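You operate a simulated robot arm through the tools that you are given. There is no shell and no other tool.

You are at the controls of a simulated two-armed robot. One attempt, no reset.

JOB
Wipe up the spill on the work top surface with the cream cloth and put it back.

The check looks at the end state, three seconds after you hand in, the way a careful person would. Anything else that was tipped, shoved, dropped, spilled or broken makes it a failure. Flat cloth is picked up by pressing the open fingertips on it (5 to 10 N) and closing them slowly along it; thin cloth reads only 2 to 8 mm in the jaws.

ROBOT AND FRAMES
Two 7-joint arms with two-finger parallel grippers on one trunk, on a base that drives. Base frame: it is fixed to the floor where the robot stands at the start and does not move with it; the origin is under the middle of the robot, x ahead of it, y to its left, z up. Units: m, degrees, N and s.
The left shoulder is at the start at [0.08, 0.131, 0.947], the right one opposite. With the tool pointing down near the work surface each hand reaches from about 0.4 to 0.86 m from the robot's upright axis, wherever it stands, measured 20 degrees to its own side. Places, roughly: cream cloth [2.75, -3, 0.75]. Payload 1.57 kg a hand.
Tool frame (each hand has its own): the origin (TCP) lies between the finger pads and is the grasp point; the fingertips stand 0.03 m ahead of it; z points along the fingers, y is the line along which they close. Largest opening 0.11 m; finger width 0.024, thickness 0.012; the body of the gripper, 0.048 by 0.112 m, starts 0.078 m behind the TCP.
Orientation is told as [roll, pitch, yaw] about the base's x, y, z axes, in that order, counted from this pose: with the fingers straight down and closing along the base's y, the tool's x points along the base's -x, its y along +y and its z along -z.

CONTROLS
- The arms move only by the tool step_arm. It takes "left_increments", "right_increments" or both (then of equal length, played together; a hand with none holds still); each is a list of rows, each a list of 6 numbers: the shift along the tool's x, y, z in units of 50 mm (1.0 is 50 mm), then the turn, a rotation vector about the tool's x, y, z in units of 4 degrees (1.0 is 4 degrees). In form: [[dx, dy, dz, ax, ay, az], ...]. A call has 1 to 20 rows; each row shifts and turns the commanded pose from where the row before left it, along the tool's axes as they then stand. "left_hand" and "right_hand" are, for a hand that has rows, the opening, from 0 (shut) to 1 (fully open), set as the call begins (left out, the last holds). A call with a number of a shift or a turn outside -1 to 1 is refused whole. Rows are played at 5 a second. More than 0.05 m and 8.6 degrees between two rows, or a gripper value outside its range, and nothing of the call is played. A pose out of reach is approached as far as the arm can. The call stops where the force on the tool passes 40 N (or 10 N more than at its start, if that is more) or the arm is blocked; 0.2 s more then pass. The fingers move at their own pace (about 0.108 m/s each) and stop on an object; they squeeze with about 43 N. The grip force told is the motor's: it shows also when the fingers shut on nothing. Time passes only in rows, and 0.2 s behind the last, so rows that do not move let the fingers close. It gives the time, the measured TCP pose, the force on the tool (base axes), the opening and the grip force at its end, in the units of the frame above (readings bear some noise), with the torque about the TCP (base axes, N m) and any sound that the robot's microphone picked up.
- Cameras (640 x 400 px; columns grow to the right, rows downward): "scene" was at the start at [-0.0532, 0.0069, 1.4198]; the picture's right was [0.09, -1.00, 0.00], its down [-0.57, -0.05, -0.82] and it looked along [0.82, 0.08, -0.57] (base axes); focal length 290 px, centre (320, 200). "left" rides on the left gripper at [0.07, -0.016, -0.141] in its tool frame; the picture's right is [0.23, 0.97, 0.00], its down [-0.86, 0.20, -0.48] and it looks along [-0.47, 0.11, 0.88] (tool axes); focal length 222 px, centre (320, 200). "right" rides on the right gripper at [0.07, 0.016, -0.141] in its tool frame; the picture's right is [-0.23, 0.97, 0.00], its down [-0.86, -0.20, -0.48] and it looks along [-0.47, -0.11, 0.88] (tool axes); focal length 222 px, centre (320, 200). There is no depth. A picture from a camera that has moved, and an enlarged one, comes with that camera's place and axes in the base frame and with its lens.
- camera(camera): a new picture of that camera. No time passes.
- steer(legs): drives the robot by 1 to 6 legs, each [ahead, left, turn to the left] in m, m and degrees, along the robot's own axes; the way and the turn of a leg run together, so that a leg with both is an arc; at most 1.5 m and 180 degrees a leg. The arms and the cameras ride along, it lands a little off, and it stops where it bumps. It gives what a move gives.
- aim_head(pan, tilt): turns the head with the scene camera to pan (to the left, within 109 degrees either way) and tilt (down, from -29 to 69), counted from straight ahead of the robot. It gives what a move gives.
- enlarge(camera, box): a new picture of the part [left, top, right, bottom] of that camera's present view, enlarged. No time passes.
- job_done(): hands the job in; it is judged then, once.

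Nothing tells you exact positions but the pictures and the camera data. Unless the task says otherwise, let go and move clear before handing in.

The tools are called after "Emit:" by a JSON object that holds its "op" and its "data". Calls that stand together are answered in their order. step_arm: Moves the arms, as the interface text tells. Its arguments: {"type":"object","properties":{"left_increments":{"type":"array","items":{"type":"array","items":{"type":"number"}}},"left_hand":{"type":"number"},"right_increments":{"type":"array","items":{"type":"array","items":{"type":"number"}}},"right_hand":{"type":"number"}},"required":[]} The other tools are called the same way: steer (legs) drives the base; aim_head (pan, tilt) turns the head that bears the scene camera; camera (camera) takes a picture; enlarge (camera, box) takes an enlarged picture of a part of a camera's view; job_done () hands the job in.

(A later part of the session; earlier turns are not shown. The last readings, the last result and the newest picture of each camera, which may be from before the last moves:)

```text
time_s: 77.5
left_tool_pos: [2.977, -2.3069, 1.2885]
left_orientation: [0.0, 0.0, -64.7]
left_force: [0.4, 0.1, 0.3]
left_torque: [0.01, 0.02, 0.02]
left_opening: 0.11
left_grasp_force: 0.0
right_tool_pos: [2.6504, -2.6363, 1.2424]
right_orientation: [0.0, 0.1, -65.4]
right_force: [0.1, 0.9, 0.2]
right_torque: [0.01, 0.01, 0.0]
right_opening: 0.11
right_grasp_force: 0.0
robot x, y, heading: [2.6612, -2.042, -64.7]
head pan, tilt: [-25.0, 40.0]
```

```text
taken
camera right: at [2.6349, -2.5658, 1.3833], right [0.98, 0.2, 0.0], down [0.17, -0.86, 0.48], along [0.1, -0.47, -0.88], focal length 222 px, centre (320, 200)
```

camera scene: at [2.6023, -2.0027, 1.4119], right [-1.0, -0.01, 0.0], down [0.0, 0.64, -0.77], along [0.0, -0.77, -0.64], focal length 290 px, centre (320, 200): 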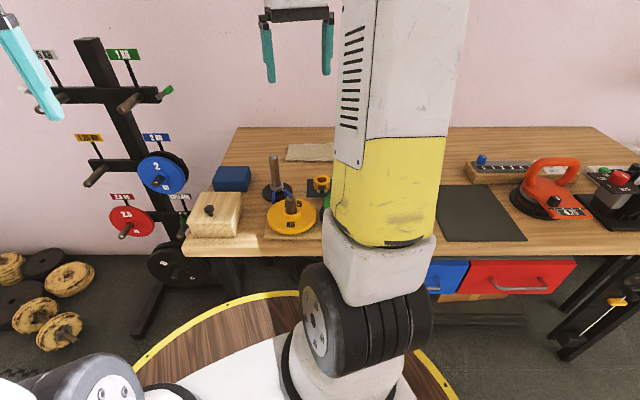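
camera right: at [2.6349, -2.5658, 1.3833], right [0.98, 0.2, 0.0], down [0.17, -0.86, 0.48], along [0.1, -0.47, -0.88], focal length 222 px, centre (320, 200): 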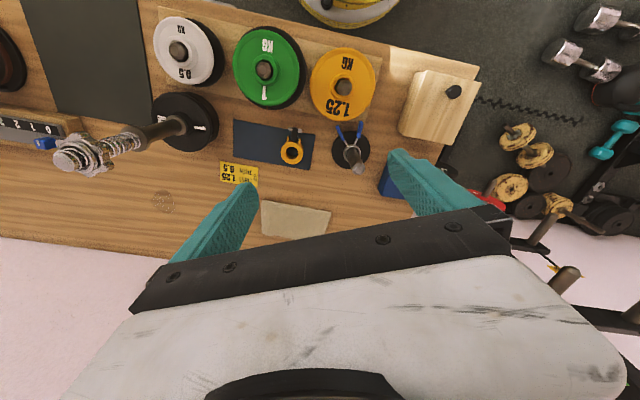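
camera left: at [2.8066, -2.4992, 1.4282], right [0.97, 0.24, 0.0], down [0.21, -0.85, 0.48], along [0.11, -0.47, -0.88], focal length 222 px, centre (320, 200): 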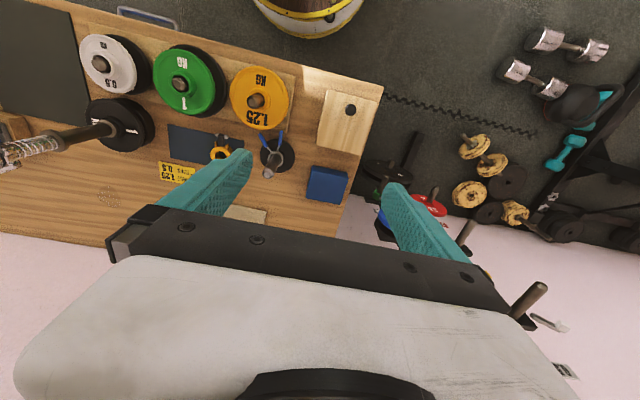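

The stain is at about [2.275, −2.94] and the cloth at x 2.54–2.725, y −2.87 to −2.985. I turn the right tool to yaw −90 and tilt its fingertips 20° outward to gain reach.

Emit:
{"op": "step_arm", "data": {"right_increments": [[0, 0, 0, 0, 0, 1], [0, 0, 0, 0, 0, 1], [0, 0, 0, 0, 0, 1], [0, 0, 0, 0, 0, 1], [0, 0, 0, 0, 0, 1], [0, 0, 0, 0, 0, 1], [0, 0, 0, 0, 0, 0.15], [0, 0, 0, 0, -1, 0], [0, 0, 0, 0, -1, 0], [0, 0, 0, 0, -1, 0], [0, 0, 0, 0, -1, 0], [0, 0, 0, 0, -1, 0]], "right_hand": 0.6}}

Emit:
{"op": "camera", "data": {"camera": "right"}}

```text
time_s: 80.0
left_tool_pos: [2.9766, -2.3063, 1.2893]
left_orientation: [0.1, 0.0, -64.7]
left_force: [0.6, -0.5, 0.7]
left_torque: [-0.04, 0.0, -0.02]
left_opening: 0.1099
left_grasp_force: 0.1
right_tool_pos: [2.6509, -2.637, 1.2415]
right_orientation: [0.0, -20.0, -90.0]
right_force: [0.2, -1.6, 0.0]
right_torque: [0.01, 0.03, -0.01]
right_opening: 0.0662
right_grasp_force: 0.0
robot x, y, heading: [2.6653, -2.0461, -64.8]
head pan, tilt: [-25.0, 40.0]
```

```text
taken
camera right: at [2.6656, -2.5222, 1.3501], right [0.97, -0.21, 0.08], down [-0.2, -0.64, 0.74], along [-0.11, -0.74, -0.67], focal length 222 px, centre (320, 200)
```

right: 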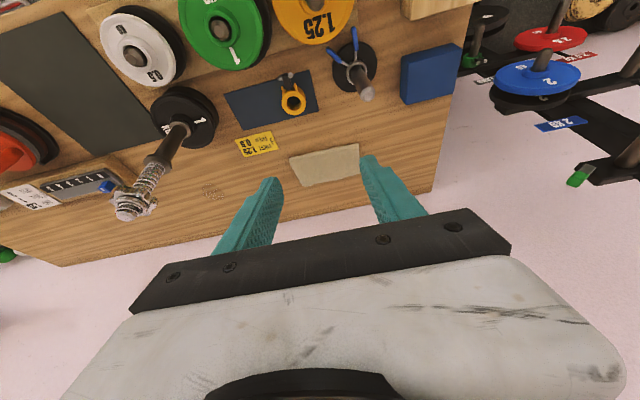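

The hand is tilted as wanted (pitch −20°). Now I move it out and down to above the cloth, stopping at z ≈ 1.04.

Emit:
{"op": "step_arm", "data": {"right_increments": [[-0.617, -0.057, 0.934, 0, 0, 0], [-0.617, -0.057, 0.934, 0, 0, 0], [-0.617, -0.057, 0.934, 0, 0, 0], [-0.617, -0.057, 0.934, 0, 0, 0], [-0.617, -0.057, 0.934, 0, 0, 0], [-0.617, -0.057, 0.934, 0, 0, 0], [0, 0, 0, 0, 0, 0]]}}

Emit:
{"op": "camera", "data": {"camera": "right"}}

Emit:
{"op": "camera", "data": {"camera": "scene"}}

```text
refused: row 1 steps farther than a row can; nothing moved
```

```text
taken
camera right: at [2.6656, -2.5222, 1.3501], right [0.97, -0.21, 0.08], down [-0.2, -0.64, 0.74], along [-0.11, -0.74, -0.67], focal length 222 px, centre (320, 200)
```

right: 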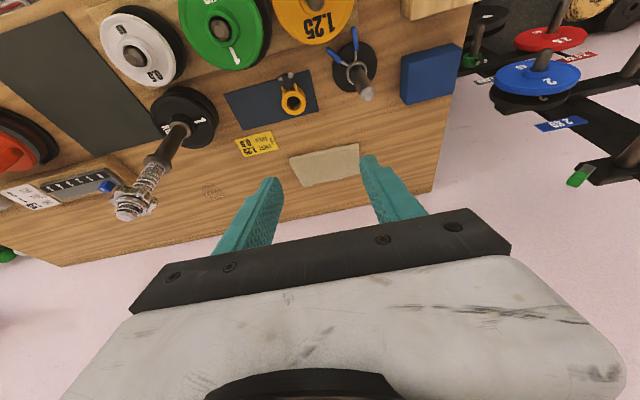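

```text
taken
camera scene: at [2.6023, -2.0029, 1.412], right [-1.0, 0.0, 0.0], down [0.0, 0.64, -0.77], along [0.0, -0.77, -0.64], focal length 290 px, centre (320, 200)
```

scene: 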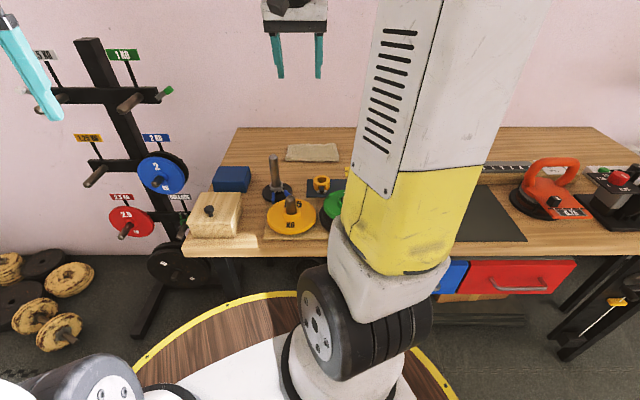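

The step was a bit longer than a row allows, so nothing moved. I split the same motion into 8 shorter rows.

Emit:
{"op": "step_arm", "data": {"right_increments": [[-0.463, -0.043, 0.7, 0, 0, 0], [-0.463, -0.043, 0.7, 0, 0, 0], [-0.463, -0.043, 0.7, 0, 0, 0], [-0.463, -0.043, 0.7, 0, 0, 0], [-0.463, -0.043, 0.7, 0, 0, 0], [-0.463, -0.043, 0.7, 0, 0, 0], [-0.463, -0.043, 0.7, 0, 0, 0], [-0.463, -0.043, 0.7, 0, 0, 0], [0, 0, 0, 0, 0, 0]]}}

Emit:
{"op": "camera", "data": {"camera": "right"}}

Emit:
{"op": "camera", "data": {"camera": "scene"}}

```text
time_s: 82.0
left_tool_pos: [2.9773, -2.3062, 1.2889]
left_orientation: [0.0, 0.0, -64.7]
left_force: [0.8, 0.4, -0.4]
left_torque: [-0.02, 0.0, 0.03]
left_opening: 0.1103
left_grasp_force: 0.0
right_tool_pos: [2.6334, -2.9063, 1.0423]
right_orientation: [0.0, -19.9, -90.0]
right_force: [-0.9, -0.8, -0.7]
right_torque: [0.01, 0.02, 0.0]
right_opening: 0.0659
right_grasp_force: 0.1
robot x, y, heading: [2.6624, -2.0441, -64.7]
head pan, tilt: [-25.0, 40.0]
```

```text
taken
camera right: at [2.6492, -2.792, 1.1515], right [0.97, -0.21, 0.08], down [-0.2, -0.64, 0.74], along [-0.11, -0.74, -0.67], focal length 222 px, centre (320, 200)
```

right: 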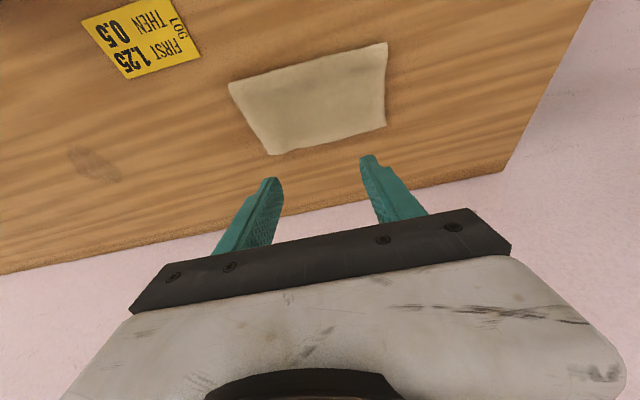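

```text
taken
camera scene: at [2.6022, -2.0028, 1.412], right [-1.0, 0.0, 0.0], down [0.0, 0.64, -0.77], along [0.0, -0.77, -0.64], focal length 290 px, centre (320, 200)
```

scene: 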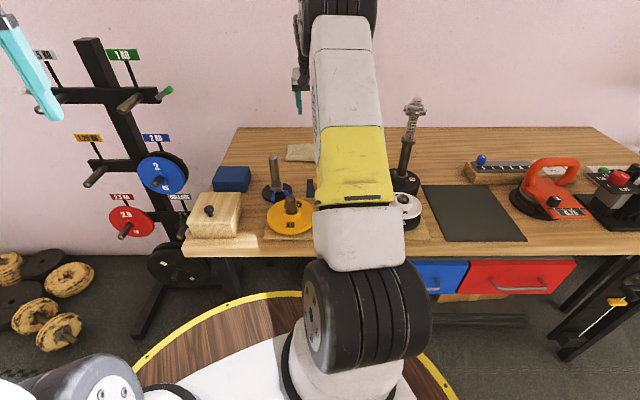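

The arm reaches over the cloth easily. Refining: cloth centre ≈ [2.638, −2.932], stain ≈ [2.28, −2.935]. I try reducing the tilt to 10° for a flatter touch and centre over the cloth at z ≈ 0.95.

Emit:
{"op": "step_arm", "data": {"right_increments": [[0, 0, 0, 0, 0.625, 0], [0, 0, 0, 0, 0.625, 0], [0, 0, 0, 0, 0.625, 0], [0, 0, 0, 0, 0.625, 0], [0, 0.1, 0, 0, 0, 0], [-0.08, 0, 0.5, 0, 0, 0], [-0.08, 0, 0.5, 0, 0, 0], [-0.08, 0, 0.5, 0, 0, 0], [0, 0, 0, 0, 0, 0]]}}

Emit:
{"op": "camera", "data": {"camera": "right"}}

```text
time_s: 84.0
left_tool_pos: [2.9781, -2.3057, 1.2892]
left_orientation: [0.0, 0.0, -64.7]
left_force: [0.7, -0.3, 0.1]
left_torque: [0.04, -0.02, 0.01]
left_opening: 0.1099
left_grasp_force: 0.1
right_tool_pos: [2.6353, -2.9316, 0.9699]
right_orientation: [-0.1, -9.9, -90.0]
right_force: [0.0, -0.5, 0.5]
right_torque: [0.04, 0.01, -0.05]
right_opening: 0.0659
right_grasp_force: 0.0
robot x, y, heading: [2.6625, -2.0442, -64.7]
head pan, tilt: [-25.0, 40.0]
```

```text
taken
camera right: at [2.6528, -2.8383, 1.0976], right [0.97, -0.22, 0.04], down [-0.2, -0.76, 0.62], along [-0.11, -0.61, -0.78], focal length 222 px, centre (320, 200)
```

right: 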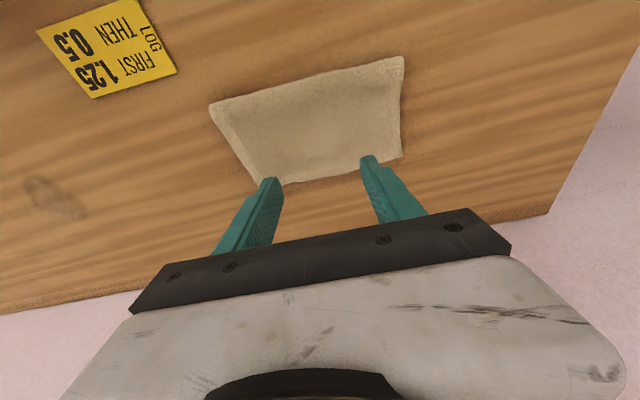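

The tilt of 10° is reachable and the hand is centred over the cloth. I go straight down to z ≈ 0.905, just above contact.

Emit:
{"op": "step_arm", "data": {"right_increments": [[0.055, 0.05, 0.315, 0, 0, 0], [0.055, 0, 0.315, 0, 0, 0], [0.055, 0, 0.315, 0, 0, 0], [0.055, 0, 0.315, 0, 0, 0], [0, 0, 0, 0, 0, 0]]}}

Emit:
{"op": "camera", "data": {"camera": "right"}}

```text
time_s: 85.2
left_tool_pos: [2.9777, -2.3069, 1.289]
left_orientation: [0.0, 0.1, -64.6]
left_force: [0.0, 0.1, 0.3]
left_torque: [0.01, 0.03, 0.01]
left_opening: 0.1099
left_grasp_force: 0.0
right_tool_pos: [2.639, -2.9297, 0.906]
right_orientation: [0.0, -9.9, -90.0]
right_force: [-0.7, -0.1, 0.0]
right_torque: [-0.03, 0.03, 0.03]
right_opening: 0.0661
right_grasp_force: 0.1
robot x, y, heading: [2.6643, -2.0432, -64.8]
head pan, tilt: [-25.0, 40.0]
```

```text
taken
camera right: at [2.6557, -2.8374, 1.0333], right [0.97, -0.22, 0.04], down [-0.2, -0.76, 0.62], along [-0.11, -0.61, -0.78], focal length 222 px, centre (320, 200)
```

right: 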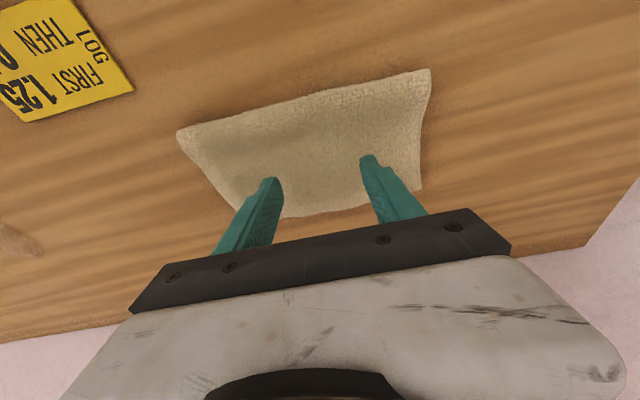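

The fingertips are about 1.5 cm above the cloth. I go down in small steps, watching the force.

Emit:
{"op": "step_arm", "data": {"right_increments": [[0.0138, 0, 0.0788, 0, 0, 0], [0.0138, 0, 0.0788, 0, 0, 0], [0.0103, 0, 0.059, 0, 0, 0], [0, 0, 0, 0, 0, 0]]}}

```text
time_s: 86.2
left_tool_pos: [2.9778, -2.306, 1.2881]
left_orientation: [0.0, 0.1, -64.6]
left_force: [0.2, 0.1, 0.0]
left_torque: [-0.03, -0.06, -0.02]
left_opening: 0.1099
left_grasp_force: 0.0
right_tool_pos: [2.641, -2.932, 0.896]
right_orientation: [0.1, -10.0, -90.0]
right_force: [-0.2, 0.7, 0.3]
right_torque: [0.0, -0.02, 0.04]
right_opening: 0.0661
right_grasp_force: 0.0
robot x, y, heading: [2.6622, -2.0451, -64.8]
head pan, tilt: [-25.0, 40.0]
```

Emit:
{"op": "step_arm", "data": {"right_increments": [[0.0138, 0, 0.0788, 0, 0, 0], [0.0138, 0, 0.0788, 0, 0, 0], [0, 0, 0, 0, 0, 0]]}}

```text
time_s: 87.0
left_tool_pos: [2.9771, -2.3063, 1.2903]
left_orientation: [0.0, 0.0, -64.7]
left_force: [-0.5, 0.2, 0.7]
left_torque: [0.01, 0.0, -0.01]
left_opening: 0.1102
left_grasp_force: 0.0
right_tool_pos: [2.6401, -2.9321, 0.8874]
right_orientation: [0.0, -10.0, -90.0]
right_force: [0.0, 0.5, 1.7]
right_torque: [-0.04, -0.01, 0.0]
right_opening: 0.066
right_grasp_force: 0.1
robot x, y, heading: [2.6651, -2.039, -64.8]
head pan, tilt: [-25.0, 40.0]
```

A first light touch shows (1.7 N at z 0.887). I press further in 2 mm steps.

Emit:
{"op": "step_arm", "data": {"right_increments": [[0.0069, 0, 0.0394, 0, 0, 0], [0, 0, 0, 0, 0, 0]]}}

```text
time_s: 87.7
left_tool_pos: [2.9775, -2.3059, 1.2899]
left_orientation: [-0.1, 0.0, -64.7]
left_force: [-0.2, 1.3, -0.4]
left_torque: [-0.04, 0.02, 0.03]
left_opening: 0.1099
left_grasp_force: 0.1
right_tool_pos: [2.6412, -2.9313, 0.8863]
right_orientation: [0.1, -10.1, -90.1]
right_force: [-1.0, -0.8, 7.1]
right_torque: [0.0, 0.07, -0.02]
right_opening: 0.0659
right_grasp_force: 0.1
robot x, y, heading: [2.6642, -2.0426, -64.8]
head pan, tilt: [-25.0, 40.0]
```

The press is 7 N, in the wanted range. Now I close the fingers slowly along the cloth in small stages.

Emit:
{"op": "step_arm", "data": {"right_increments": [[0, 0, 0, 0, 0, 0]], "right_hand": 0.53}}

Emit:
{"op": "step_arm", "data": {"right_increments": [[0, 0, 0, 0, 0, 0]], "right_hand": 0.46}}

Emit:
{"op": "camera", "data": {"camera": "right"}}

```text
time_s: 88.0
left_tool_pos: [2.9778, -2.306, 1.2911]
left_orientation: [0.0, 0.1, -64.7]
left_force: [0.1, 0.0, 0.6]
left_torque: [-0.03, -0.01, 0.0]
left_opening: 0.1103
left_grasp_force: 0.2
right_tool_pos: [2.6414, -2.9318, 0.8864]
right_orientation: [0.1, -10.0, -89.9]
right_force: [-0.2, -0.3, 7.0]
right_torque: [0.03, 0.02, -0.01]
right_opening: 0.0564
right_grasp_force: 0.0
robot x, y, heading: [2.664, -2.0448, -64.6]
head pan, tilt: [-25.0, 40.0]
```

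```text
time_s: 88.5
left_tool_pos: [2.9769, -2.3055, 1.2901]
left_orientation: [0.0, 0.1, -64.7]
left_force: [-1.1, 0.1, 0.4]
left_torque: [0.02, -0.02, 0.01]
left_opening: 0.1099
left_grasp_force: 0.1
right_tool_pos: [2.6411, -2.9316, 0.8879]
right_orientation: [0.0, -9.9, -89.9]
right_force: [0.5, -1.0, 9.2]
right_torque: [0.0, 0.02, 0.02]
right_opening: 0.0504
right_grasp_force: 0.0
robot x, y, heading: [2.6595, -2.045, -64.7]
head pan, tilt: [-25.0, 40.0]
```

```text
taken
camera right: at [2.6571, -2.8376, 1.0136], right [0.97, -0.22, 0.04], down [-0.2, -0.76, 0.62], along [-0.11, -0.61, -0.78], focal length 222 px, centre (320, 200)
```

right: 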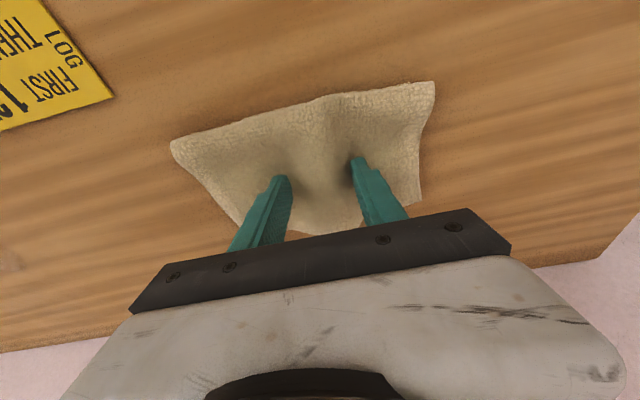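

The cloth is buckling up between the fingers as wished. I keep closing in stages.

Emit:
{"op": "step_arm", "data": {"right_increments": [[0, 0, 0, 0, 0, 0]], "right_hand": 0.38}}

Emit:
{"op": "step_arm", "data": {"right_increments": [[0, 0, 0, 0, 0, 0]], "right_hand": 0.3}}

Emit:
{"op": "step_arm", "data": {"right_increments": [[0, 0, 0, 0, 0, 0]], "right_hand": 0.22}}

Emit:
{"op": "camera", "data": {"camera": "right"}}

```text
time_s: 88.8
left_tool_pos: [2.9775, -2.3056, 1.2892]
left_orientation: [0.0, 0.0, -64.8]
left_force: [0.2, -0.4, 0.2]
left_torque: [-0.01, 0.0, 0.01]
left_opening: 0.1098
left_grasp_force: 0.1
right_tool_pos: [2.6423, -2.9319, 0.8867]
right_orientation: [-0.1, -10.0, -90.0]
right_force: [-0.3, 0.2, 8.8]
right_torque: [0.08, 0.0, 0.01]
right_opening: 0.0394
right_grasp_force: 0.0
robot x, y, heading: [2.6613, -2.0432, -64.4]
head pan, tilt: [-25.0, 40.0]
```

```text
time_s: 89.2
left_tool_pos: [2.9773, -2.3068, 1.29]
left_orientation: [0.1, 0.0, -64.8]
left_force: [-0.3, 0.2, 0.0]
left_torque: [-0.03, 0.0, 0.01]
left_opening: 0.1099
left_grasp_force: 0.0
right_tool_pos: [2.6409, -2.9308, 0.887]
right_orientation: [0.0, -10.0, -90.0]
right_force: [0.7, 0.7, 9.6]
right_torque: [0.01, -0.03, 0.01]
right_opening: 0.0308
right_grasp_force: 0.0
robot x, y, heading: [2.6618, -2.0375, -64.7]
head pan, tilt: [-25.0, 40.0]
```

```text
time_s: 89.7
left_tool_pos: [2.9762, -2.3058, 1.2891]
left_orientation: [-0.1, 0.0, -64.8]
left_force: [0.2, 1.3, 0.9]
left_torque: [0.0, -0.01, 0.02]
left_opening: 0.1099
left_grasp_force: 0.0
right_tool_pos: [2.6418, -2.9319, 0.8856]
right_orientation: [0.0, -10.0, -90.0]
right_force: [0.2, 0.2, 9.5]
right_torque: [0.07, -0.02, 0.01]
right_opening: 0.0222
right_grasp_force: 0.0
robot x, y, heading: [2.6638, -2.044, -64.6]
head pan, tilt: [-25.0, 40.0]
```

```text
taken
camera right: at [2.657, -2.8375, 1.0135], right [0.97, -0.22, 0.04], down [-0.2, -0.76, 0.62], along [-0.11, -0.61, -0.78], focal length 222 px, centre (320, 200)
```

right: 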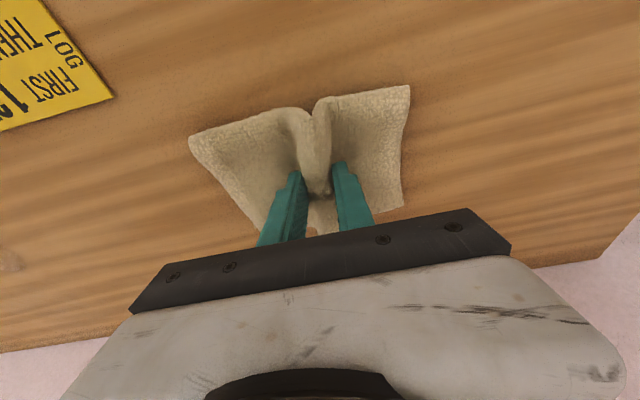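

A nice ridge of cloth stands between the fingers. I close fully onto it.

Emit:
{"op": "step_arm", "data": {"right_increments": [[0, 0, 0, 0, 0, 0]], "right_hand": 0.14}}

Emit:
{"op": "step_arm", "data": {"right_increments": [[0, 0, 0, 0, 0, 0]], "right_hand": 0.07}}

Emit:
{"op": "step_arm", "data": {"right_increments": [[0, 0, 0, 0, 0, 0], [0, 0, 0, 0, 0, 0], [0, 0, 0, 0, 0, 0]], "right_hand": 0.0}}

Emit:
{"op": "camera", "data": {"camera": "right"}}

```text
time_s: 90.0
left_tool_pos: [2.9771, -2.3053, 1.2907]
left_orientation: [0.0, 0.0, -64.7]
left_force: [-0.3, 0.5, -0.8]
left_torque: [-0.01, -0.01, -0.01]
left_opening: 0.1101
left_grasp_force: 0.1
right_tool_pos: [2.6418, -2.9317, 0.8873]
right_orientation: [0.0, -10.1, -90.0]
right_force: [0.6, 0.0, 9.8]
right_torque: [0.03, 0.01, 0.0]
right_opening: 0.0157
right_grasp_force: 4.7
robot x, y, heading: [2.6624, -2.0436, -64.9]
head pan, tilt: [-25.0, 40.0]
```

```text
time_s: 90.5
left_tool_pos: [2.9771, -2.3055, 1.2887]
left_orientation: [0.0, 0.1, -64.7]
left_force: [-0.4, 0.3, 0.1]
left_torque: [-0.01, 0.01, 0.03]
left_opening: 0.1098
left_grasp_force: 0.1
right_tool_pos: [2.6409, -2.9309, 0.8876]
right_orientation: [0.0, -10.0, -89.9]
right_force: [-0.9, 1.1, 10.2]
right_torque: [0.02, 0.04, -0.04]
right_opening: 0.0099
right_grasp_force: 27.6
robot x, y, heading: [2.6628, -2.049, -65.0]
head pan, tilt: [-25.0, 40.0]
```

```text
time_s: 91.2
left_tool_pos: [2.9777, -2.3061, 1.2892]
left_orientation: [0.1, 0.0, -64.9]
left_force: [0.2, 0.2, -0.7]
left_torque: [0.01, -0.01, 0.01]
left_opening: 0.1098
left_grasp_force: 0.2
right_tool_pos: [2.6412, -2.9311, 0.8855]
right_orientation: [0.0, -10.0, -89.9]
right_force: [-1.4, 0.2, 10.6]
right_torque: [0.04, 0.06, -0.05]
right_opening: 0.0097
right_grasp_force: 28.1
robot x, y, heading: [2.664, -2.0451, -64.8]
head pan, tilt: [-25.0, 40.0]
```

```text
taken
camera right: at [2.6569, -2.8374, 1.0135], right [0.97, -0.22, 0.04], down [-0.2, -0.76, 0.62], along [-0.11, -0.61, -0.78], focal length 222 px, centre (320, 200)
```

right: 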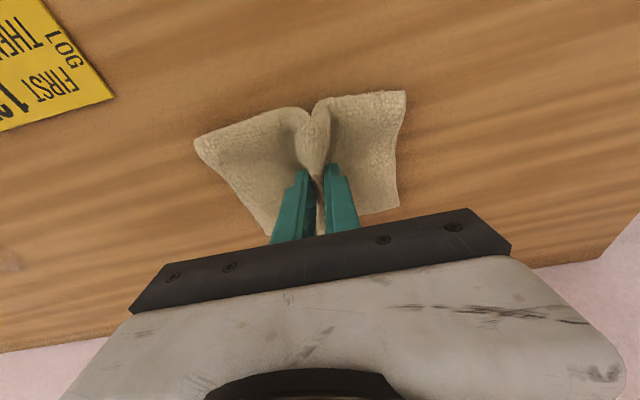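

The cloth is gripped (9.7 mm, 28 N). I lift straight up by 8 cm and check that it holds.

Emit:
{"op": "step_arm", "data": {"right_increments": [[-0.0695, 0, -0.394, 0, 0, 0], [-0.0695, 0, -0.394, 0, 0, 0], [-0.0695, 0, -0.394, 0, 0, 0], [-0.0695, 0, -0.394, 0, 0, 0], [0, 0, 0, 0, 0, 0]]}}

Emit:
{"op": "camera", "data": {"camera": "right"}}

Emit:
{"op": "camera", "data": {"camera": "scene"}}

```text
time_s: 92.5
left_tool_pos: [2.9772, -2.3056, 1.2894]
left_orientation: [-0.1, 0.0, -64.8]
left_force: [0.3, 0.0, -0.3]
left_torque: [0.03, 0.0, -0.01]
left_opening: 0.1101
left_grasp_force: 0.0
right_tool_pos: [2.6409, -2.9317, 0.9667]
right_orientation: [0.0, -10.0, -90.0]
right_force: [0.0, 0.5, 0.1]
right_torque: [0.02, 0.06, -0.03]
right_opening: 0.0089
right_grasp_force: 27.5
robot x, y, heading: [2.6586, -2.04, -64.9]
head pan, tilt: [-25.0, 40.0]
```

```text
taken
camera right: at [2.6562, -2.838, 1.0931], right [0.97, -0.22, 0.04], down [-0.2, -0.76, 0.62], along [-0.11, -0.61, -0.78], focal length 222 px, centre (320, 200)
```

right: 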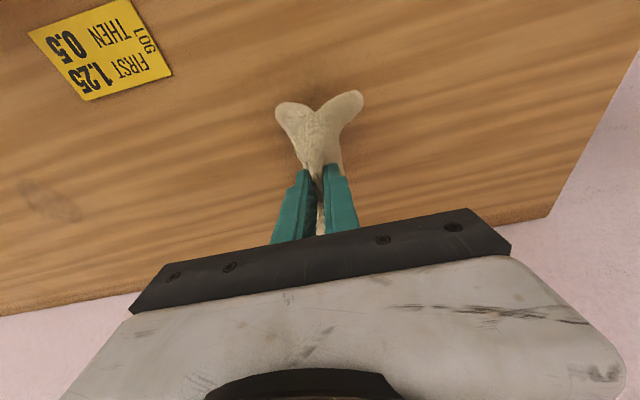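

```text
taken
camera scene: at [2.6022, -2.0028, 1.412], right [-1.0, 0.0, 0.0], down [0.0, 0.64, -0.77], along [0.0, -0.77, -0.64], focal length 290 px, centre (320, 200)
```

scene: 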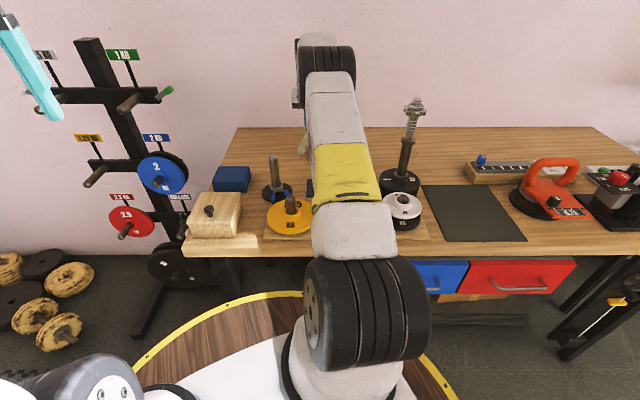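

The cloth hangs securely from the right hand. To reach the stain without the arm passing over the tall pole, I lift and retract the hand high, then drive about 0.45 m towards −x.

Emit:
{"op": "step_arm", "data": {"right_increments": [[-0.163, 0, -0.926, 0, 0, 0], [-0.163, 0, -0.926, 0, 0, 0], [-0.163, 0, -0.926, 0, 0, 0], [-0.163, 0, -0.926, 0, 0, 0], [-0.163, 0, -0.926, 0, 0, 0], [0.748, -0.089, -0.493, 0, 0, 0], [0.748, -0.089, -0.493, 0, 0, 0], [0.748, -0.089, -0.493, 0, 0, 0], [0.748, -0.089, -0.493, 0, 0, 0], [0.748, -0.089, -0.493, 0, 0, 0], [0.748, -0.089, -0.493, 0, 0, 0], [0.748, -0.089, -0.493, 0, 0, 0], [0.748, -0.089, -0.493, 0, 0, 0], [0.748, -0.089, -0.493, 0, 0, 0], [0, 0, 0, 0, 0, 0]]}}

Emit:
{"op": "camera", "data": {"camera": "right"}}

Emit:
{"op": "camera", "data": {"camera": "scene"}}

```text
time_s: 95.7
left_tool_pos: [2.9779, -2.3063, 1.29]
left_orientation: [0.0, 0.0, -64.7]
left_force: [0.5, -0.1, -0.7]
left_torque: [-0.01, 0.01, 0.05]
left_opening: 0.11
left_grasp_force: 0.1
right_tool_pos: [2.5932, -2.6087, 1.3878]
right_orientation: [-0.1, -10.1, -90.0]
right_force: [0.9, -0.4, -0.4]
right_torque: [-0.02, 0.08, -0.1]
right_opening: 0.0089
right_grasp_force: 27.7
right hand out of reach, approached as far as the arm can: row 3, 4, 5, 6, 7, 8, 9
robot x, y, heading: [2.665, -2.0414, -64.7]
head pan, tilt: [-25.0, 40.0]
```

```text
taken
camera right: at [2.6083, -2.5153, 1.5153], right [0.97, -0.22, 0.04], down [-0.2, -0.76, 0.62], along [-0.11, -0.61, -0.78], focal length 222 px, centre (320, 200)
```

right: 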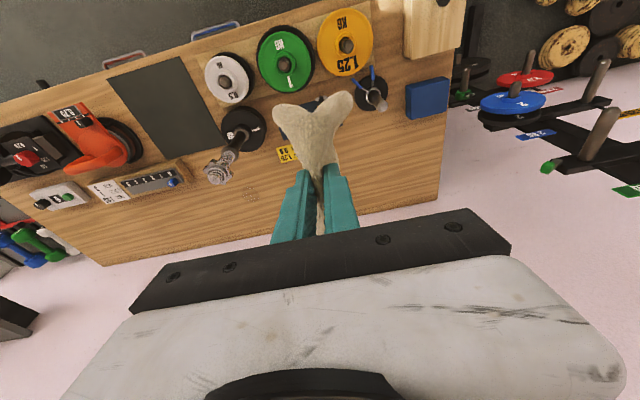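

```text
taken
camera scene: at [2.6022, -2.0026, 1.4119], right [-1.0, 0.0, 0.0], down [0.0, 0.64, -0.77], along [0.0, -0.77, -0.64], focal length 290 px, centre (320, 200)
```

scene: 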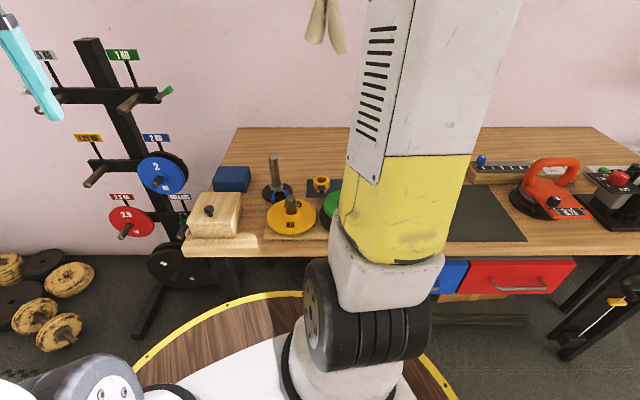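

The cloth is held high (z ≈ 1.39), clear of the pole. I drive 0.45 m towards −x, keeping the heading.

Emit:
{"op": "steer", "data": {"legs": [[-0.1735, -0.4157, 0]]}}

Emit:
{"op": "camera", "data": {"camera": "right"}}

Emit:
{"op": "camera", "data": {"camera": "scene"}}

```text
time_s: 98.3
left_tool_pos: [2.5368, -2.3226, 1.2894]
left_orientation: [0.0, 0.0, -64.2]
left_force: [0.1, 0.5, 0.7]
left_torque: [0.01, 0.0, 0.01]
left_opening: 0.11
left_grasp_force: 0.0
right_tool_pos: [2.1556, -2.6298, 1.3897]
right_orientation: [0.0, -10.0, -89.7]
right_force: [-1.1, 0.2, -0.1]
right_torque: [-0.01, 0.02, -0.05]
right_opening: 0.0089
right_grasp_force: 27.3
robot x, y, heading: [2.2234, -2.0628, -64.3]
head pan, tilt: [-25.0, 40.0]
```

```text
taken
camera right: at [2.1697, -2.5355, 1.5152], right [0.98, -0.22, 0.04], down [-0.19, -0.76, 0.62], along [-0.1, -0.61, -0.78], focal length 222 px, centre (320, 200)
```

right: 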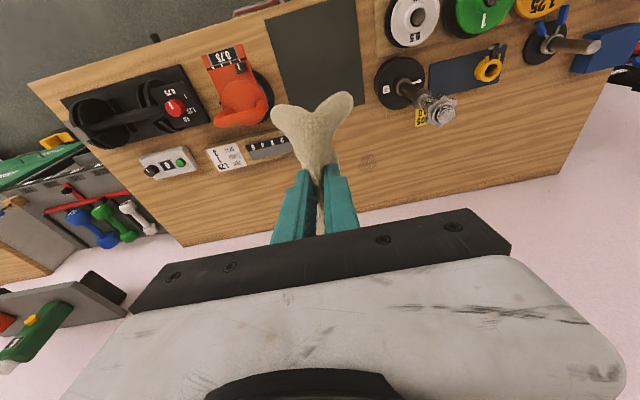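

```text
taken
camera scene: at [2.1596, -2.0224, 1.412], right [-1.0, -0.01, 0.0], down [-0.01, 0.64, -0.77], along [0.01, -0.77, -0.64], focal length 290 px, centre (320, 200)
```

scene: 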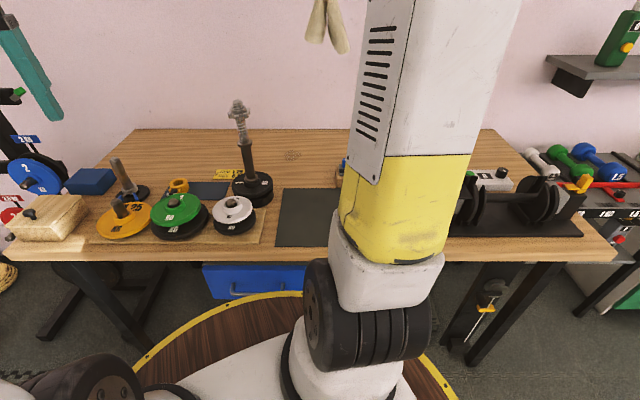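

The robot now stands at x ≈ 2.22, the stain is at about [2.28, −2.937], and the pole is to the left of the arm's path. I tilt to 15° and bring the hand forward and down on the right side of the pole in two stages.

Emit:
{"op": "step_arm", "data": {"right_increments": [[0, 0, 0, 0, -0.625, 0], [0, 0, 0, 0, -0.625, 0], [-0.179, 0.147, 0.876, 0, 0, 0], [-0.179, 0.147, 0.876, 0, 0, 0], [-0.179, 0.147, 0.876, 0, 0, 0], [-0.179, 0.147, 0.876, 0, 0, 0], [-0.179, 0.147, 0.876, 0, 0, 0], [-0.179, 0.147, 0.876, 0, 0, 0], [0, 0, 0, 0, 0, 0]]}}

Emit:
{"op": "camera", "data": {"camera": "right"}}

Emit:
{"op": "camera", "data": {"camera": "scene"}}

```text
time_s: 100.3
left_tool_pos: [2.536, -2.3219, 1.2888]
left_orientation: [-0.1, 0.0, -64.3]
left_force: [-0.3, 0.0, 0.3]
left_torque: [0.02, 0.03, 0.02]
left_opening: 0.1101
left_grasp_force: 0.2
right_tool_pos: [2.2014, -2.7482, 1.1476]
right_orientation: [0.1, -15.1, -89.6]
right_force: [-0.2, 0.5, -0.4]
right_torque: [0.01, 0.02, -0.11]
right_opening: 0.0092
right_grasp_force: 27.6
robot x, y, heading: [2.2239, -2.0598, -64.1]
head pan, tilt: [-25.0, 40.0]
```

```text
taken
camera right: at [2.2169, -2.6436, 1.2659], right [0.98, -0.21, 0.06], down [-0.19, -0.7, 0.68], along [-0.1, -0.68, -0.73], focal length 222 px, centre (320, 200)
```

right: 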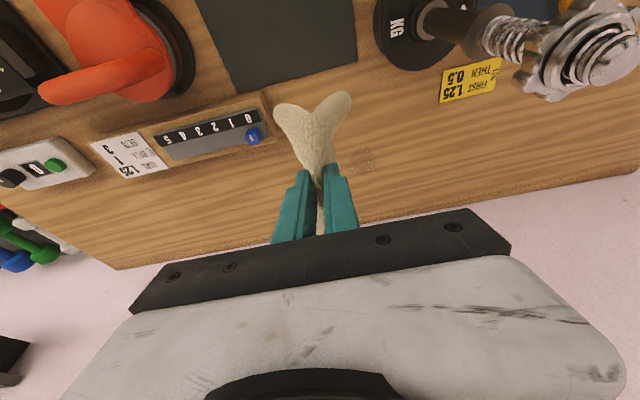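

```text
taken
camera scene: at [2.1596, -2.0225, 1.412], right [-1.0, -0.01, 0.0], down [-0.01, 0.64, -0.77], along [0.01, -0.77, -0.64], focal length 290 px, centre (320, 200)
```

scene: 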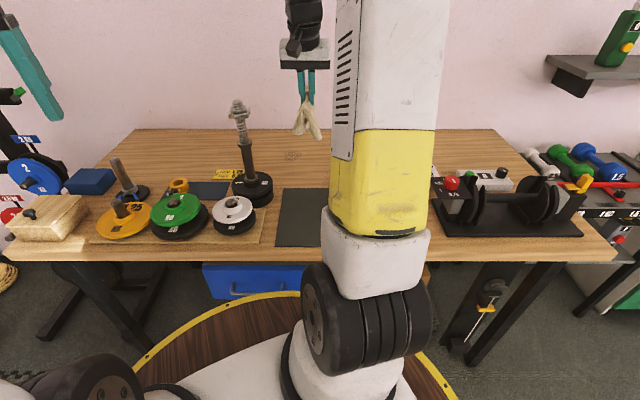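

There is good clearance to the pole. I continue to above the stain: forward and down, then shift to x ≈ 2.28.

Emit:
{"op": "step_arm", "data": {"right_increments": [[-0.445, 0, 0.658, 0, 0, 0], [-0.445, 0, 0.658, 0, 0, 0], [-0.445, 0, 0.658, 0, 0, 0], [-0.445, 0, 0.658, 0, 0, 0], [-0.445, 0, 0.658, 0, 0, 0], [-0.14, 0.75, 0.1, 0, 0, 0], [-0.14, 0.75, 0.1, 0, 0, 0], [0, 0, 0, 0, 0, 0]]}}

Emit:
{"op": "camera", "data": {"camera": "right"}}

Emit:
{"op": "camera", "data": {"camera": "scene"}}

```text
time_s: 102.1
left_tool_pos: [2.537, -2.3243, 1.2908]
left_orientation: [0.1, 0.0, -64.3]
left_force: [0.2, -0.1, -0.1]
left_torque: [0.02, 0.0, -0.04]
left_opening: 0.11
left_grasp_force: 0.1
right_tool_pos: [2.2748, -2.9119, 1.0118]
right_orientation: [0.0, -15.0, -89.6]
right_force: [0.0, -0.3, 0.2]
right_torque: [-0.03, 0.02, -0.09]
right_opening: 0.0093
right_grasp_force: 27.3
robot x, y, heading: [2.2218, -2.0621, -64.3]
head pan, tilt: [-25.0, 40.0]
```

```text
taken
camera right: at [2.29, -2.8069, 1.1301], right [0.98, -0.21, 0.06], down [-0.19, -0.7, 0.68], along [-0.1, -0.68, -0.73], focal length 222 px, centre (320, 200)
```

right: 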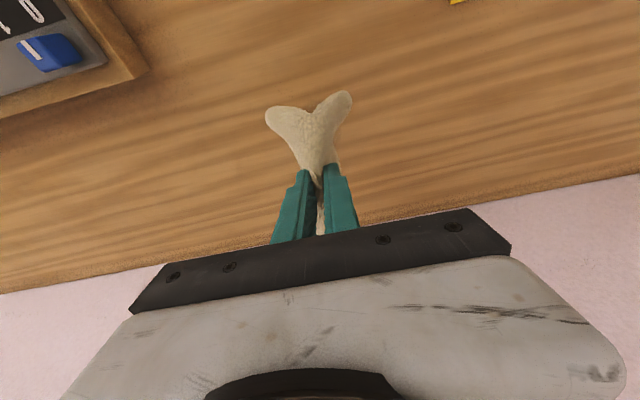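

```text
taken
camera scene: at [2.1596, -2.0225, 1.412], right [-1.0, -0.01, 0.0], down [-0.01, 0.64, -0.77], along [0.01, -0.77, -0.64], focal length 290 px, centre (320, 200)
```

scene: 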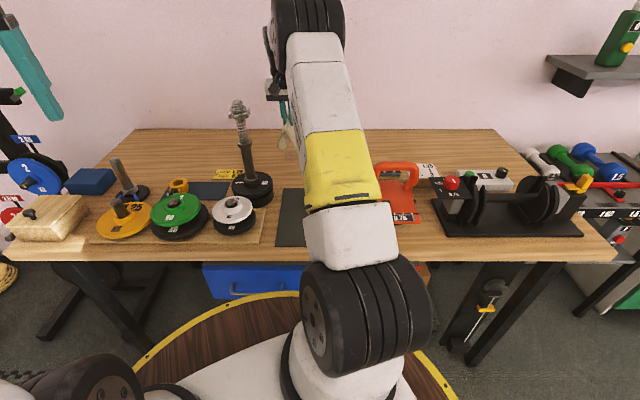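

The hand is right above the stain (hidden behind the hanging cloth). I lower it to just above contact.

Emit:
{"op": "step_arm", "data": {"right_increments": [[0.068, 0.02, 0.561, 0, 0, 0], [0.068, 0.02, 0.561, 0, 0, 0], [0.068, 0, 0.561, 0, 0, 0], [0.068, 0, 0.561, 0, 0, 0], [0, 0, 0, 0, 0, 0]]}}

Emit:
{"op": "camera", "data": {"camera": "right"}}

```text
time_s: 103.3
left_tool_pos: [2.5374, -2.322, 1.288]
left_orientation: [0.0, 0.0, -64.3]
left_force: [-0.3, 0.4, 0.1]
left_torque: [-0.01, -0.05, -0.03]
left_opening: 0.1102
left_grasp_force: 0.0
right_tool_pos: [2.2781, -2.9289, 0.9011]
right_orientation: [-0.1, -15.1, -89.6]
right_force: [1.2, 0.5, 5.6]
right_torque: [0.03, 0.0, -0.06]
right_opening: 0.0091
right_grasp_force: 27.2
robot x, y, heading: [2.2232, -2.0593, -64.5]
head pan, tilt: [-25.0, 40.0]
```

```text
taken
camera right: at [2.2933, -2.8246, 1.0185], right [0.98, -0.21, 0.06], down [-0.19, -0.7, 0.68], along [-0.1, -0.68, -0.73], focal length 222 px, centre (320, 200)
```

right: 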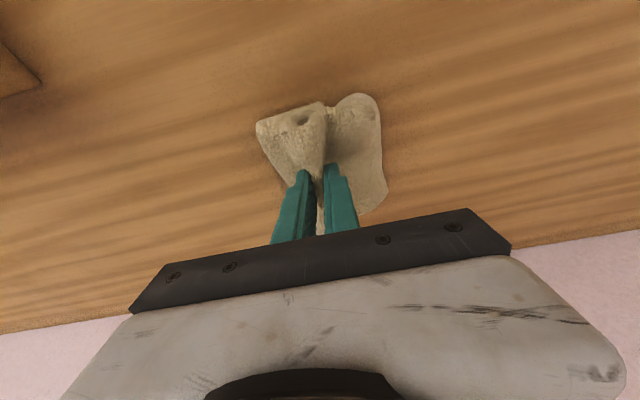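

Cloth is in contact with 5.6 N. I press slightly more and wipe in gentle strokes along x over the stain.

Emit:
{"op": "step_arm", "data": {"right_increments": [[0.0155, 0, 0.058, 0, 0, 0], [0, 0.3, 0, 0, 0, 0], [0, 0.3, 0, 0, 0, 0], [0, 0.3, 0, 0, 0, 0], [0, -0.3, 0, 0, 0, 0], [0, -0.3, 0, 0, 0, 0], [0, -0.3, 0, 0, 0, 0], [0, -0.3, 0, 0, 0, 0], [0, -0.3, 0, 0, 0, 0], [0, -0.3, 0, 0, 0, 0], [0, 0.3, 0, 0, 0, 0], [0, 0.3, 0, 0, 0, 0], [0, 0.3, 0, 0, 0, 0]]}}

Emit:
{"op": "camera", "data": {"camera": "right"}}

```text
time_s: 106.1
left_tool_pos: [2.5378, -2.3232, 1.2903]
left_orientation: [0.0, 0.0, -64.4]
left_force: [-0.5, -0.9, -0.4]
left_torque: [0.0, -0.06, 0.02]
left_opening: 0.1102
left_grasp_force: 0.1
right_tool_pos: [2.2769, -2.9299, 0.8979]
right_orientation: [-0.1, -15.0, -89.7]
right_force: [0.3, 0.4, 2.9]
right_torque: [0.01, 0.04, -0.11]
right_opening: 0.0092
right_grasp_force: 27.4
robot x, y, heading: [2.2229, -2.0608, -64.2]
head pan, tilt: [-25.0, 40.0]
```

```text
taken
camera right: at [2.2914, -2.8253, 1.0158], right [0.98, -0.21, 0.06], down [-0.19, -0.7, 0.68], along [-0.1, -0.68, -0.73], focal length 222 px, centre (320, 200)
```

right: 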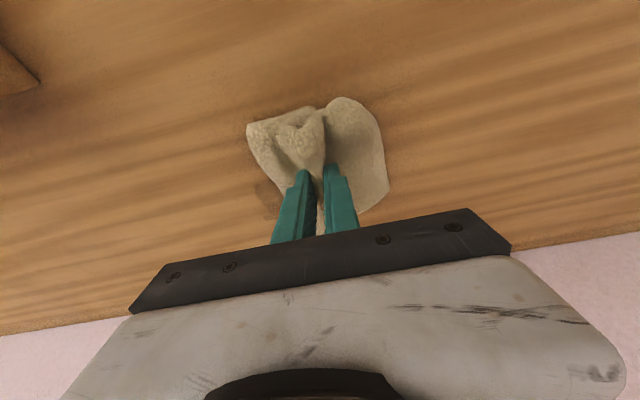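

Force fell to 3 N and a bit of stain shows to the left of the finger. I press 3 mm deeper and wipe wider, over several rows in y.

Emit:
{"op": "step_arm", "data": {"right_increments": [[0.0155, 0, 0.058, 0, 0, 0], [0, -0.3, 0, 0, 0, 0], [0, -0.3, 0, 0, 0, 0], [0, -0.3, 0, 0, 0, 0], [0, -0.3, 0, 0, 0, 0], [-0.242, 0, 0.065, 0, 0, 0], [-0.242, 0, 0.065, 0, 0, 0], [0, 0.3, 0, 0, 0, 0], [0, 0.3, 0, 0, 0, 0], [0, 0.3, 0, 0, 0, 0], [0, 0.3, 0, 0, 0, 0], [0, 0.3, 0, 0, 0, 0], [0, 0.3, 0, 0, 0, 0], [0, 0.3, 0, 0, 0, 0], [0, 0, 0, 0, 0, 0]]}}

Emit:
{"op": "camera", "data": {"camera": "right"}}

```text
time_s: 109.3
left_tool_pos: [2.5363, -2.3241, 1.2894]
left_orientation: [-0.1, 0.0, -64.3]
left_force: [0.9, 1.4, 0.8]
left_torque: [0.0, -0.01, 0.0]
left_opening: 0.1101
left_grasp_force: 0.0
right_tool_pos: [2.3239, -2.9556, 0.8954]
right_orientation: [0.0, -15.0, -89.6]
right_force: [-2.1, -0.5, 5.9]
right_torque: [0.0, 0.09, -0.06]
right_opening: 0.0089
right_grasp_force: 27.8
robot x, y, heading: [2.2179, -2.061, -64.5]
head pan, tilt: [-25.0, 40.0]
```

```text
taken
camera right: at [2.3385, -2.8509, 1.0135], right [0.98, -0.21, 0.06], down [-0.19, -0.7, 0.68], along [-0.1, -0.68, -0.73], focal length 222 px, centre (320, 200)
```

right: 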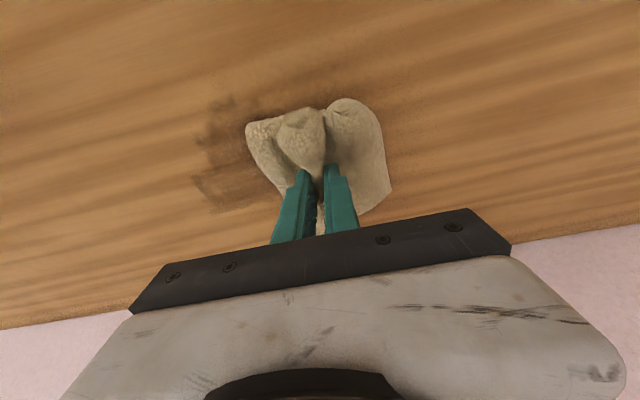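

The stain is visible now to the left of the cloth; I enlarge to judge its true extent.

Emit:
{"op": "enlarge", "data": {"camera": "right", "box": [150, 60, 420, 240]}}

```text
2.22 times, centred on (285, 150) of right
camera zoom: at [2.3385, -2.8509, 1.0135], right [0.98, -0.21, 0.06], down [-0.19, -0.7, 0.68], along [-0.1, -0.68, -0.73], focal length 494 px, centre (398, 311)
```

zoom: 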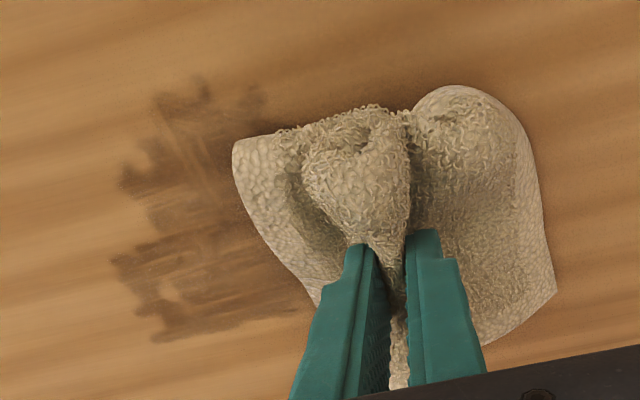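

The stain spans about x 2.20–2.30, y −2.89 to −2.99 and shows wipe streaks, so wiping works but needs more passes. I raster back and forth across the whole area with the same press.

Emit:
{"op": "step_arm", "data": {"right_increments": [[0.008, -0.37, 0.03, 0, 0, 0], [0, -0.37, 0, 0, 0, 0], [0, -0.37, 0, 0, 0, 0], [0, -0.37, 0, 0, 0, 0], [0, -0.37, 0, 0, 0, 0], [0, -0.37, 0, 0, 0, 0], [0, -0.37, 0, 0, 0, 0], [0.386, 0, -0.1035, 0, 0, 0], [0, 0.37, 0, 0, 0, 0], [0, 0.37, 0, 0, 0, 0], [0, 0.37, 0, 0, 0, 0], [0, 0.37, 0, 0, 0, 0], [0, 0.37, 0, 0, 0, 0], [0, 0.37, 0, 0, 0, 0], [0, 0.37, 0, 0, 0, 0]]}}

Emit:
{"op": "enlarge", "data": {"camera": "right", "box": [150, 60, 420, 240]}}

```text
time_s: 112.5
left_tool_pos: [2.5372, -2.323, 1.2886]
left_orientation: [0.0, 0.0, -64.2]
left_force: [0.5, 0.1, 0.5]
left_torque: [0.03, -0.03, 0.0]
left_opening: 0.11
left_grasp_force: 0.1
right_tool_pos: [2.3208, -2.9354, 0.8934]
right_orientation: [0.1, -15.0, -89.6]
right_force: [-3.8, -1.0, 13.3]
right_torque: [-0.01, 0.16, -0.05]
right_opening: 0.0089
right_grasp_force: 27.3
robot x, y, heading: [2.2198, -2.0614, -64.5]
head pan, tilt: [-25.0, 40.0]
```

```text
2.22 times, centred on (285, 150) of right
camera zoom: at [2.3365, -2.8307, 1.0114], right [0.98, -0.21, 0.06], down [-0.19, -0.7, 0.68], along [-0.1, -0.68, -0.73], focal length 494 px, centre (398, 311)
```

zoom: 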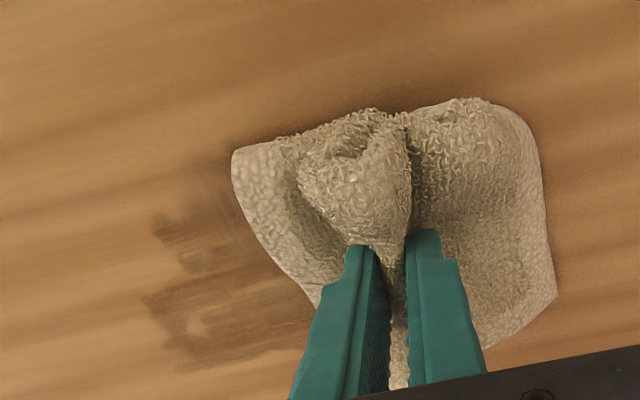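

The stain is shrinking: remaining area is about x 2.21–2.28, y −2.905 to −2.985. I continue the raster, going deeper in y.

Emit:
{"op": "step_arm", "data": {"right_increments": [[0, -0.37, -0.01, 0, 0, 0], [0, -0.37, 0, 0, 0, 0], [0, -0.37, 0, 0, 0, 0], [0, -0.37, 0, 0, 0, 0], [0, -0.37, 0, 0, 0, 0], [0, -0.37, 0, 0, 0, 0], [0, -0.37, 0, 0, 0, 0], [-0.386, 0, 0.1035, 0, 0, 0], [0, 0.37, 0, 0, 0, 0], [0, 0.37, 0, 0, 0, 0], [0, 0.37, 0, 0, 0, 0], [0, 0.37, 0, 0, 0, 0], [0, 0.37, 0, 0, 0, 0], [0, 0.37, 0, 0, 0, 0], [-0.386, 0, 0.1035, 0, 0, 0], [0, -0.37, 0, 0, 0, 0], [0, -0.37, 0, 0, 0, 0], [0, -0.37, 0, 0, 0, 0], [0, -0.37, 0, 0, 0, 0], [0, -0.37, 0, 0, 0, 0]]}}

Emit:
{"op": "enlarge", "data": {"camera": "right", "box": [150, 60, 420, 240]}}

```text
time_s: 116.7
left_tool_pos: [2.5382, -2.3235, 1.2896]
left_orientation: [0.0, 0.1, -64.2]
left_force: [-0.5, -0.1, -0.3]
left_torque: [-0.01, 0.01, -0.01]
left_opening: 0.11
left_grasp_force: 0.1
right_tool_pos: [2.2119, -2.9732, 0.893]
right_orientation: [0.1, -15.0, -89.6]
right_force: [3.6, 0.5, 11.3]
right_torque: [0.0, -0.09, -0.07]
right_opening: 0.0092
right_grasp_force: 27.9
robot x, y, heading: [2.2209, -2.063, -64.3]
head pan, tilt: [-25.0, 40.0]
```

```text
2.22 times, centred on (285, 150) of right
camera zoom: at [2.2276, -2.8694, 1.0118], right [0.98, -0.21, 0.06], down [-0.19, -0.7, 0.68], along [-0.1, -0.68, -0.73], focal length 494 px, centre (398, 311)
```

zoom: 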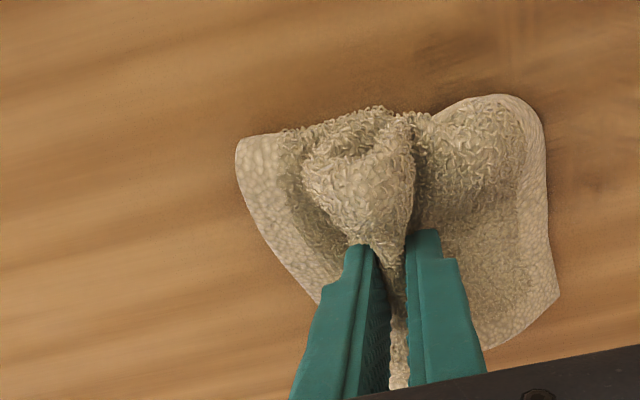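

Nearly all is hidden or clean from here. I continue with more strokes and then lift to look at the surface.

Emit:
{"op": "step_arm", "data": {"right_increments": [[0, 0.37, 0, 0, 0, 0], [0, 0.37, 0, 0, 0, 0], [0, 0.37, 0, 0, 0, 0], [0, 0.37, 0, 0, 0, 0], [0, 0.37, 0, 0, 0, 0], [0, 0.37, 0, 0, 0, 0], [0.386, 0, -0.1035, 0, 0, 0], [0.386, 0, -0.1035, 0, 0, 0], [0.386, 0, -0.1035, 0, 0, 0], [0, -0.37, 0, 0, 0, 0], [0, -0.37, 0, 0, 0, 0], [0, -0.37, 0, 0, 0, 0], [0, -0.37, 0, 0, 0, 0], [0, -0.37, 0, 0, 0, 0], [0, -0.37, 0, 0, 0, 0]]}}

Emit:
{"op": "camera", "data": {"camera": "right"}}

Emit:
{"op": "enlarge", "data": {"camera": "scene", "box": [200, 100, 400, 225]}}

```text
time_s: 119.9
left_tool_pos: [2.5379, -2.3224, 1.2894]
left_orientation: [0.1, 0.0, -64.3]
left_force: [0.3, 0.0, 0.1]
left_torque: [0.01, -0.01, 0.02]
left_opening: 0.1099
left_grasp_force: 0.1
right_tool_pos: [2.2117, -2.9147, 0.8938]
right_orientation: [0.0, -15.1, -89.6]
right_force: [4.0, -0.1, 12.4]
right_torque: [0.04, -0.13, -0.09]
right_opening: 0.0094
right_grasp_force: 28.2
robot x, y, heading: [2.2203, -2.0633, -64.3]
head pan, tilt: [-25.0, 40.0]
```

```text
taken
camera right: at [2.2273, -2.8105, 1.0115], right [0.98, -0.21, 0.06], down [-0.19, -0.7, 0.68], along [-0.1, -0.68, -0.73], focal length 222 px, centre (320, 200)
```

right: 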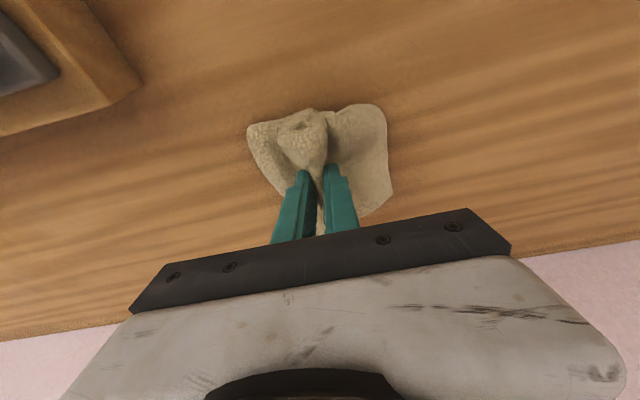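

```text
3.20 times, centred on (300, 162) of scene
camera zoom: at [2.1599, -2.022, 1.412], right [-1.0, -0.01, 0.0], down [-0.01, 0.64, -0.77], along [0.01, -0.77, -0.64], focal length 928 px, centre (384, 320)
```

zoom: 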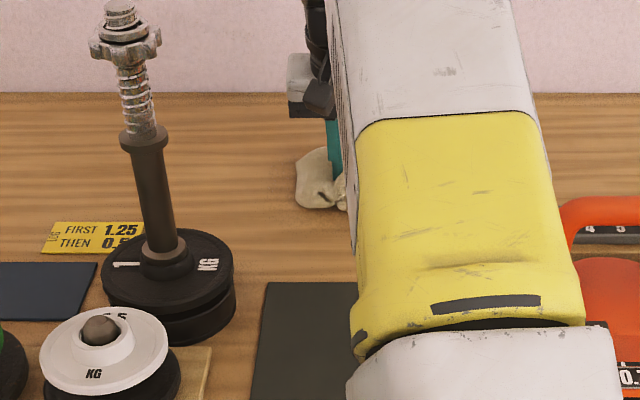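

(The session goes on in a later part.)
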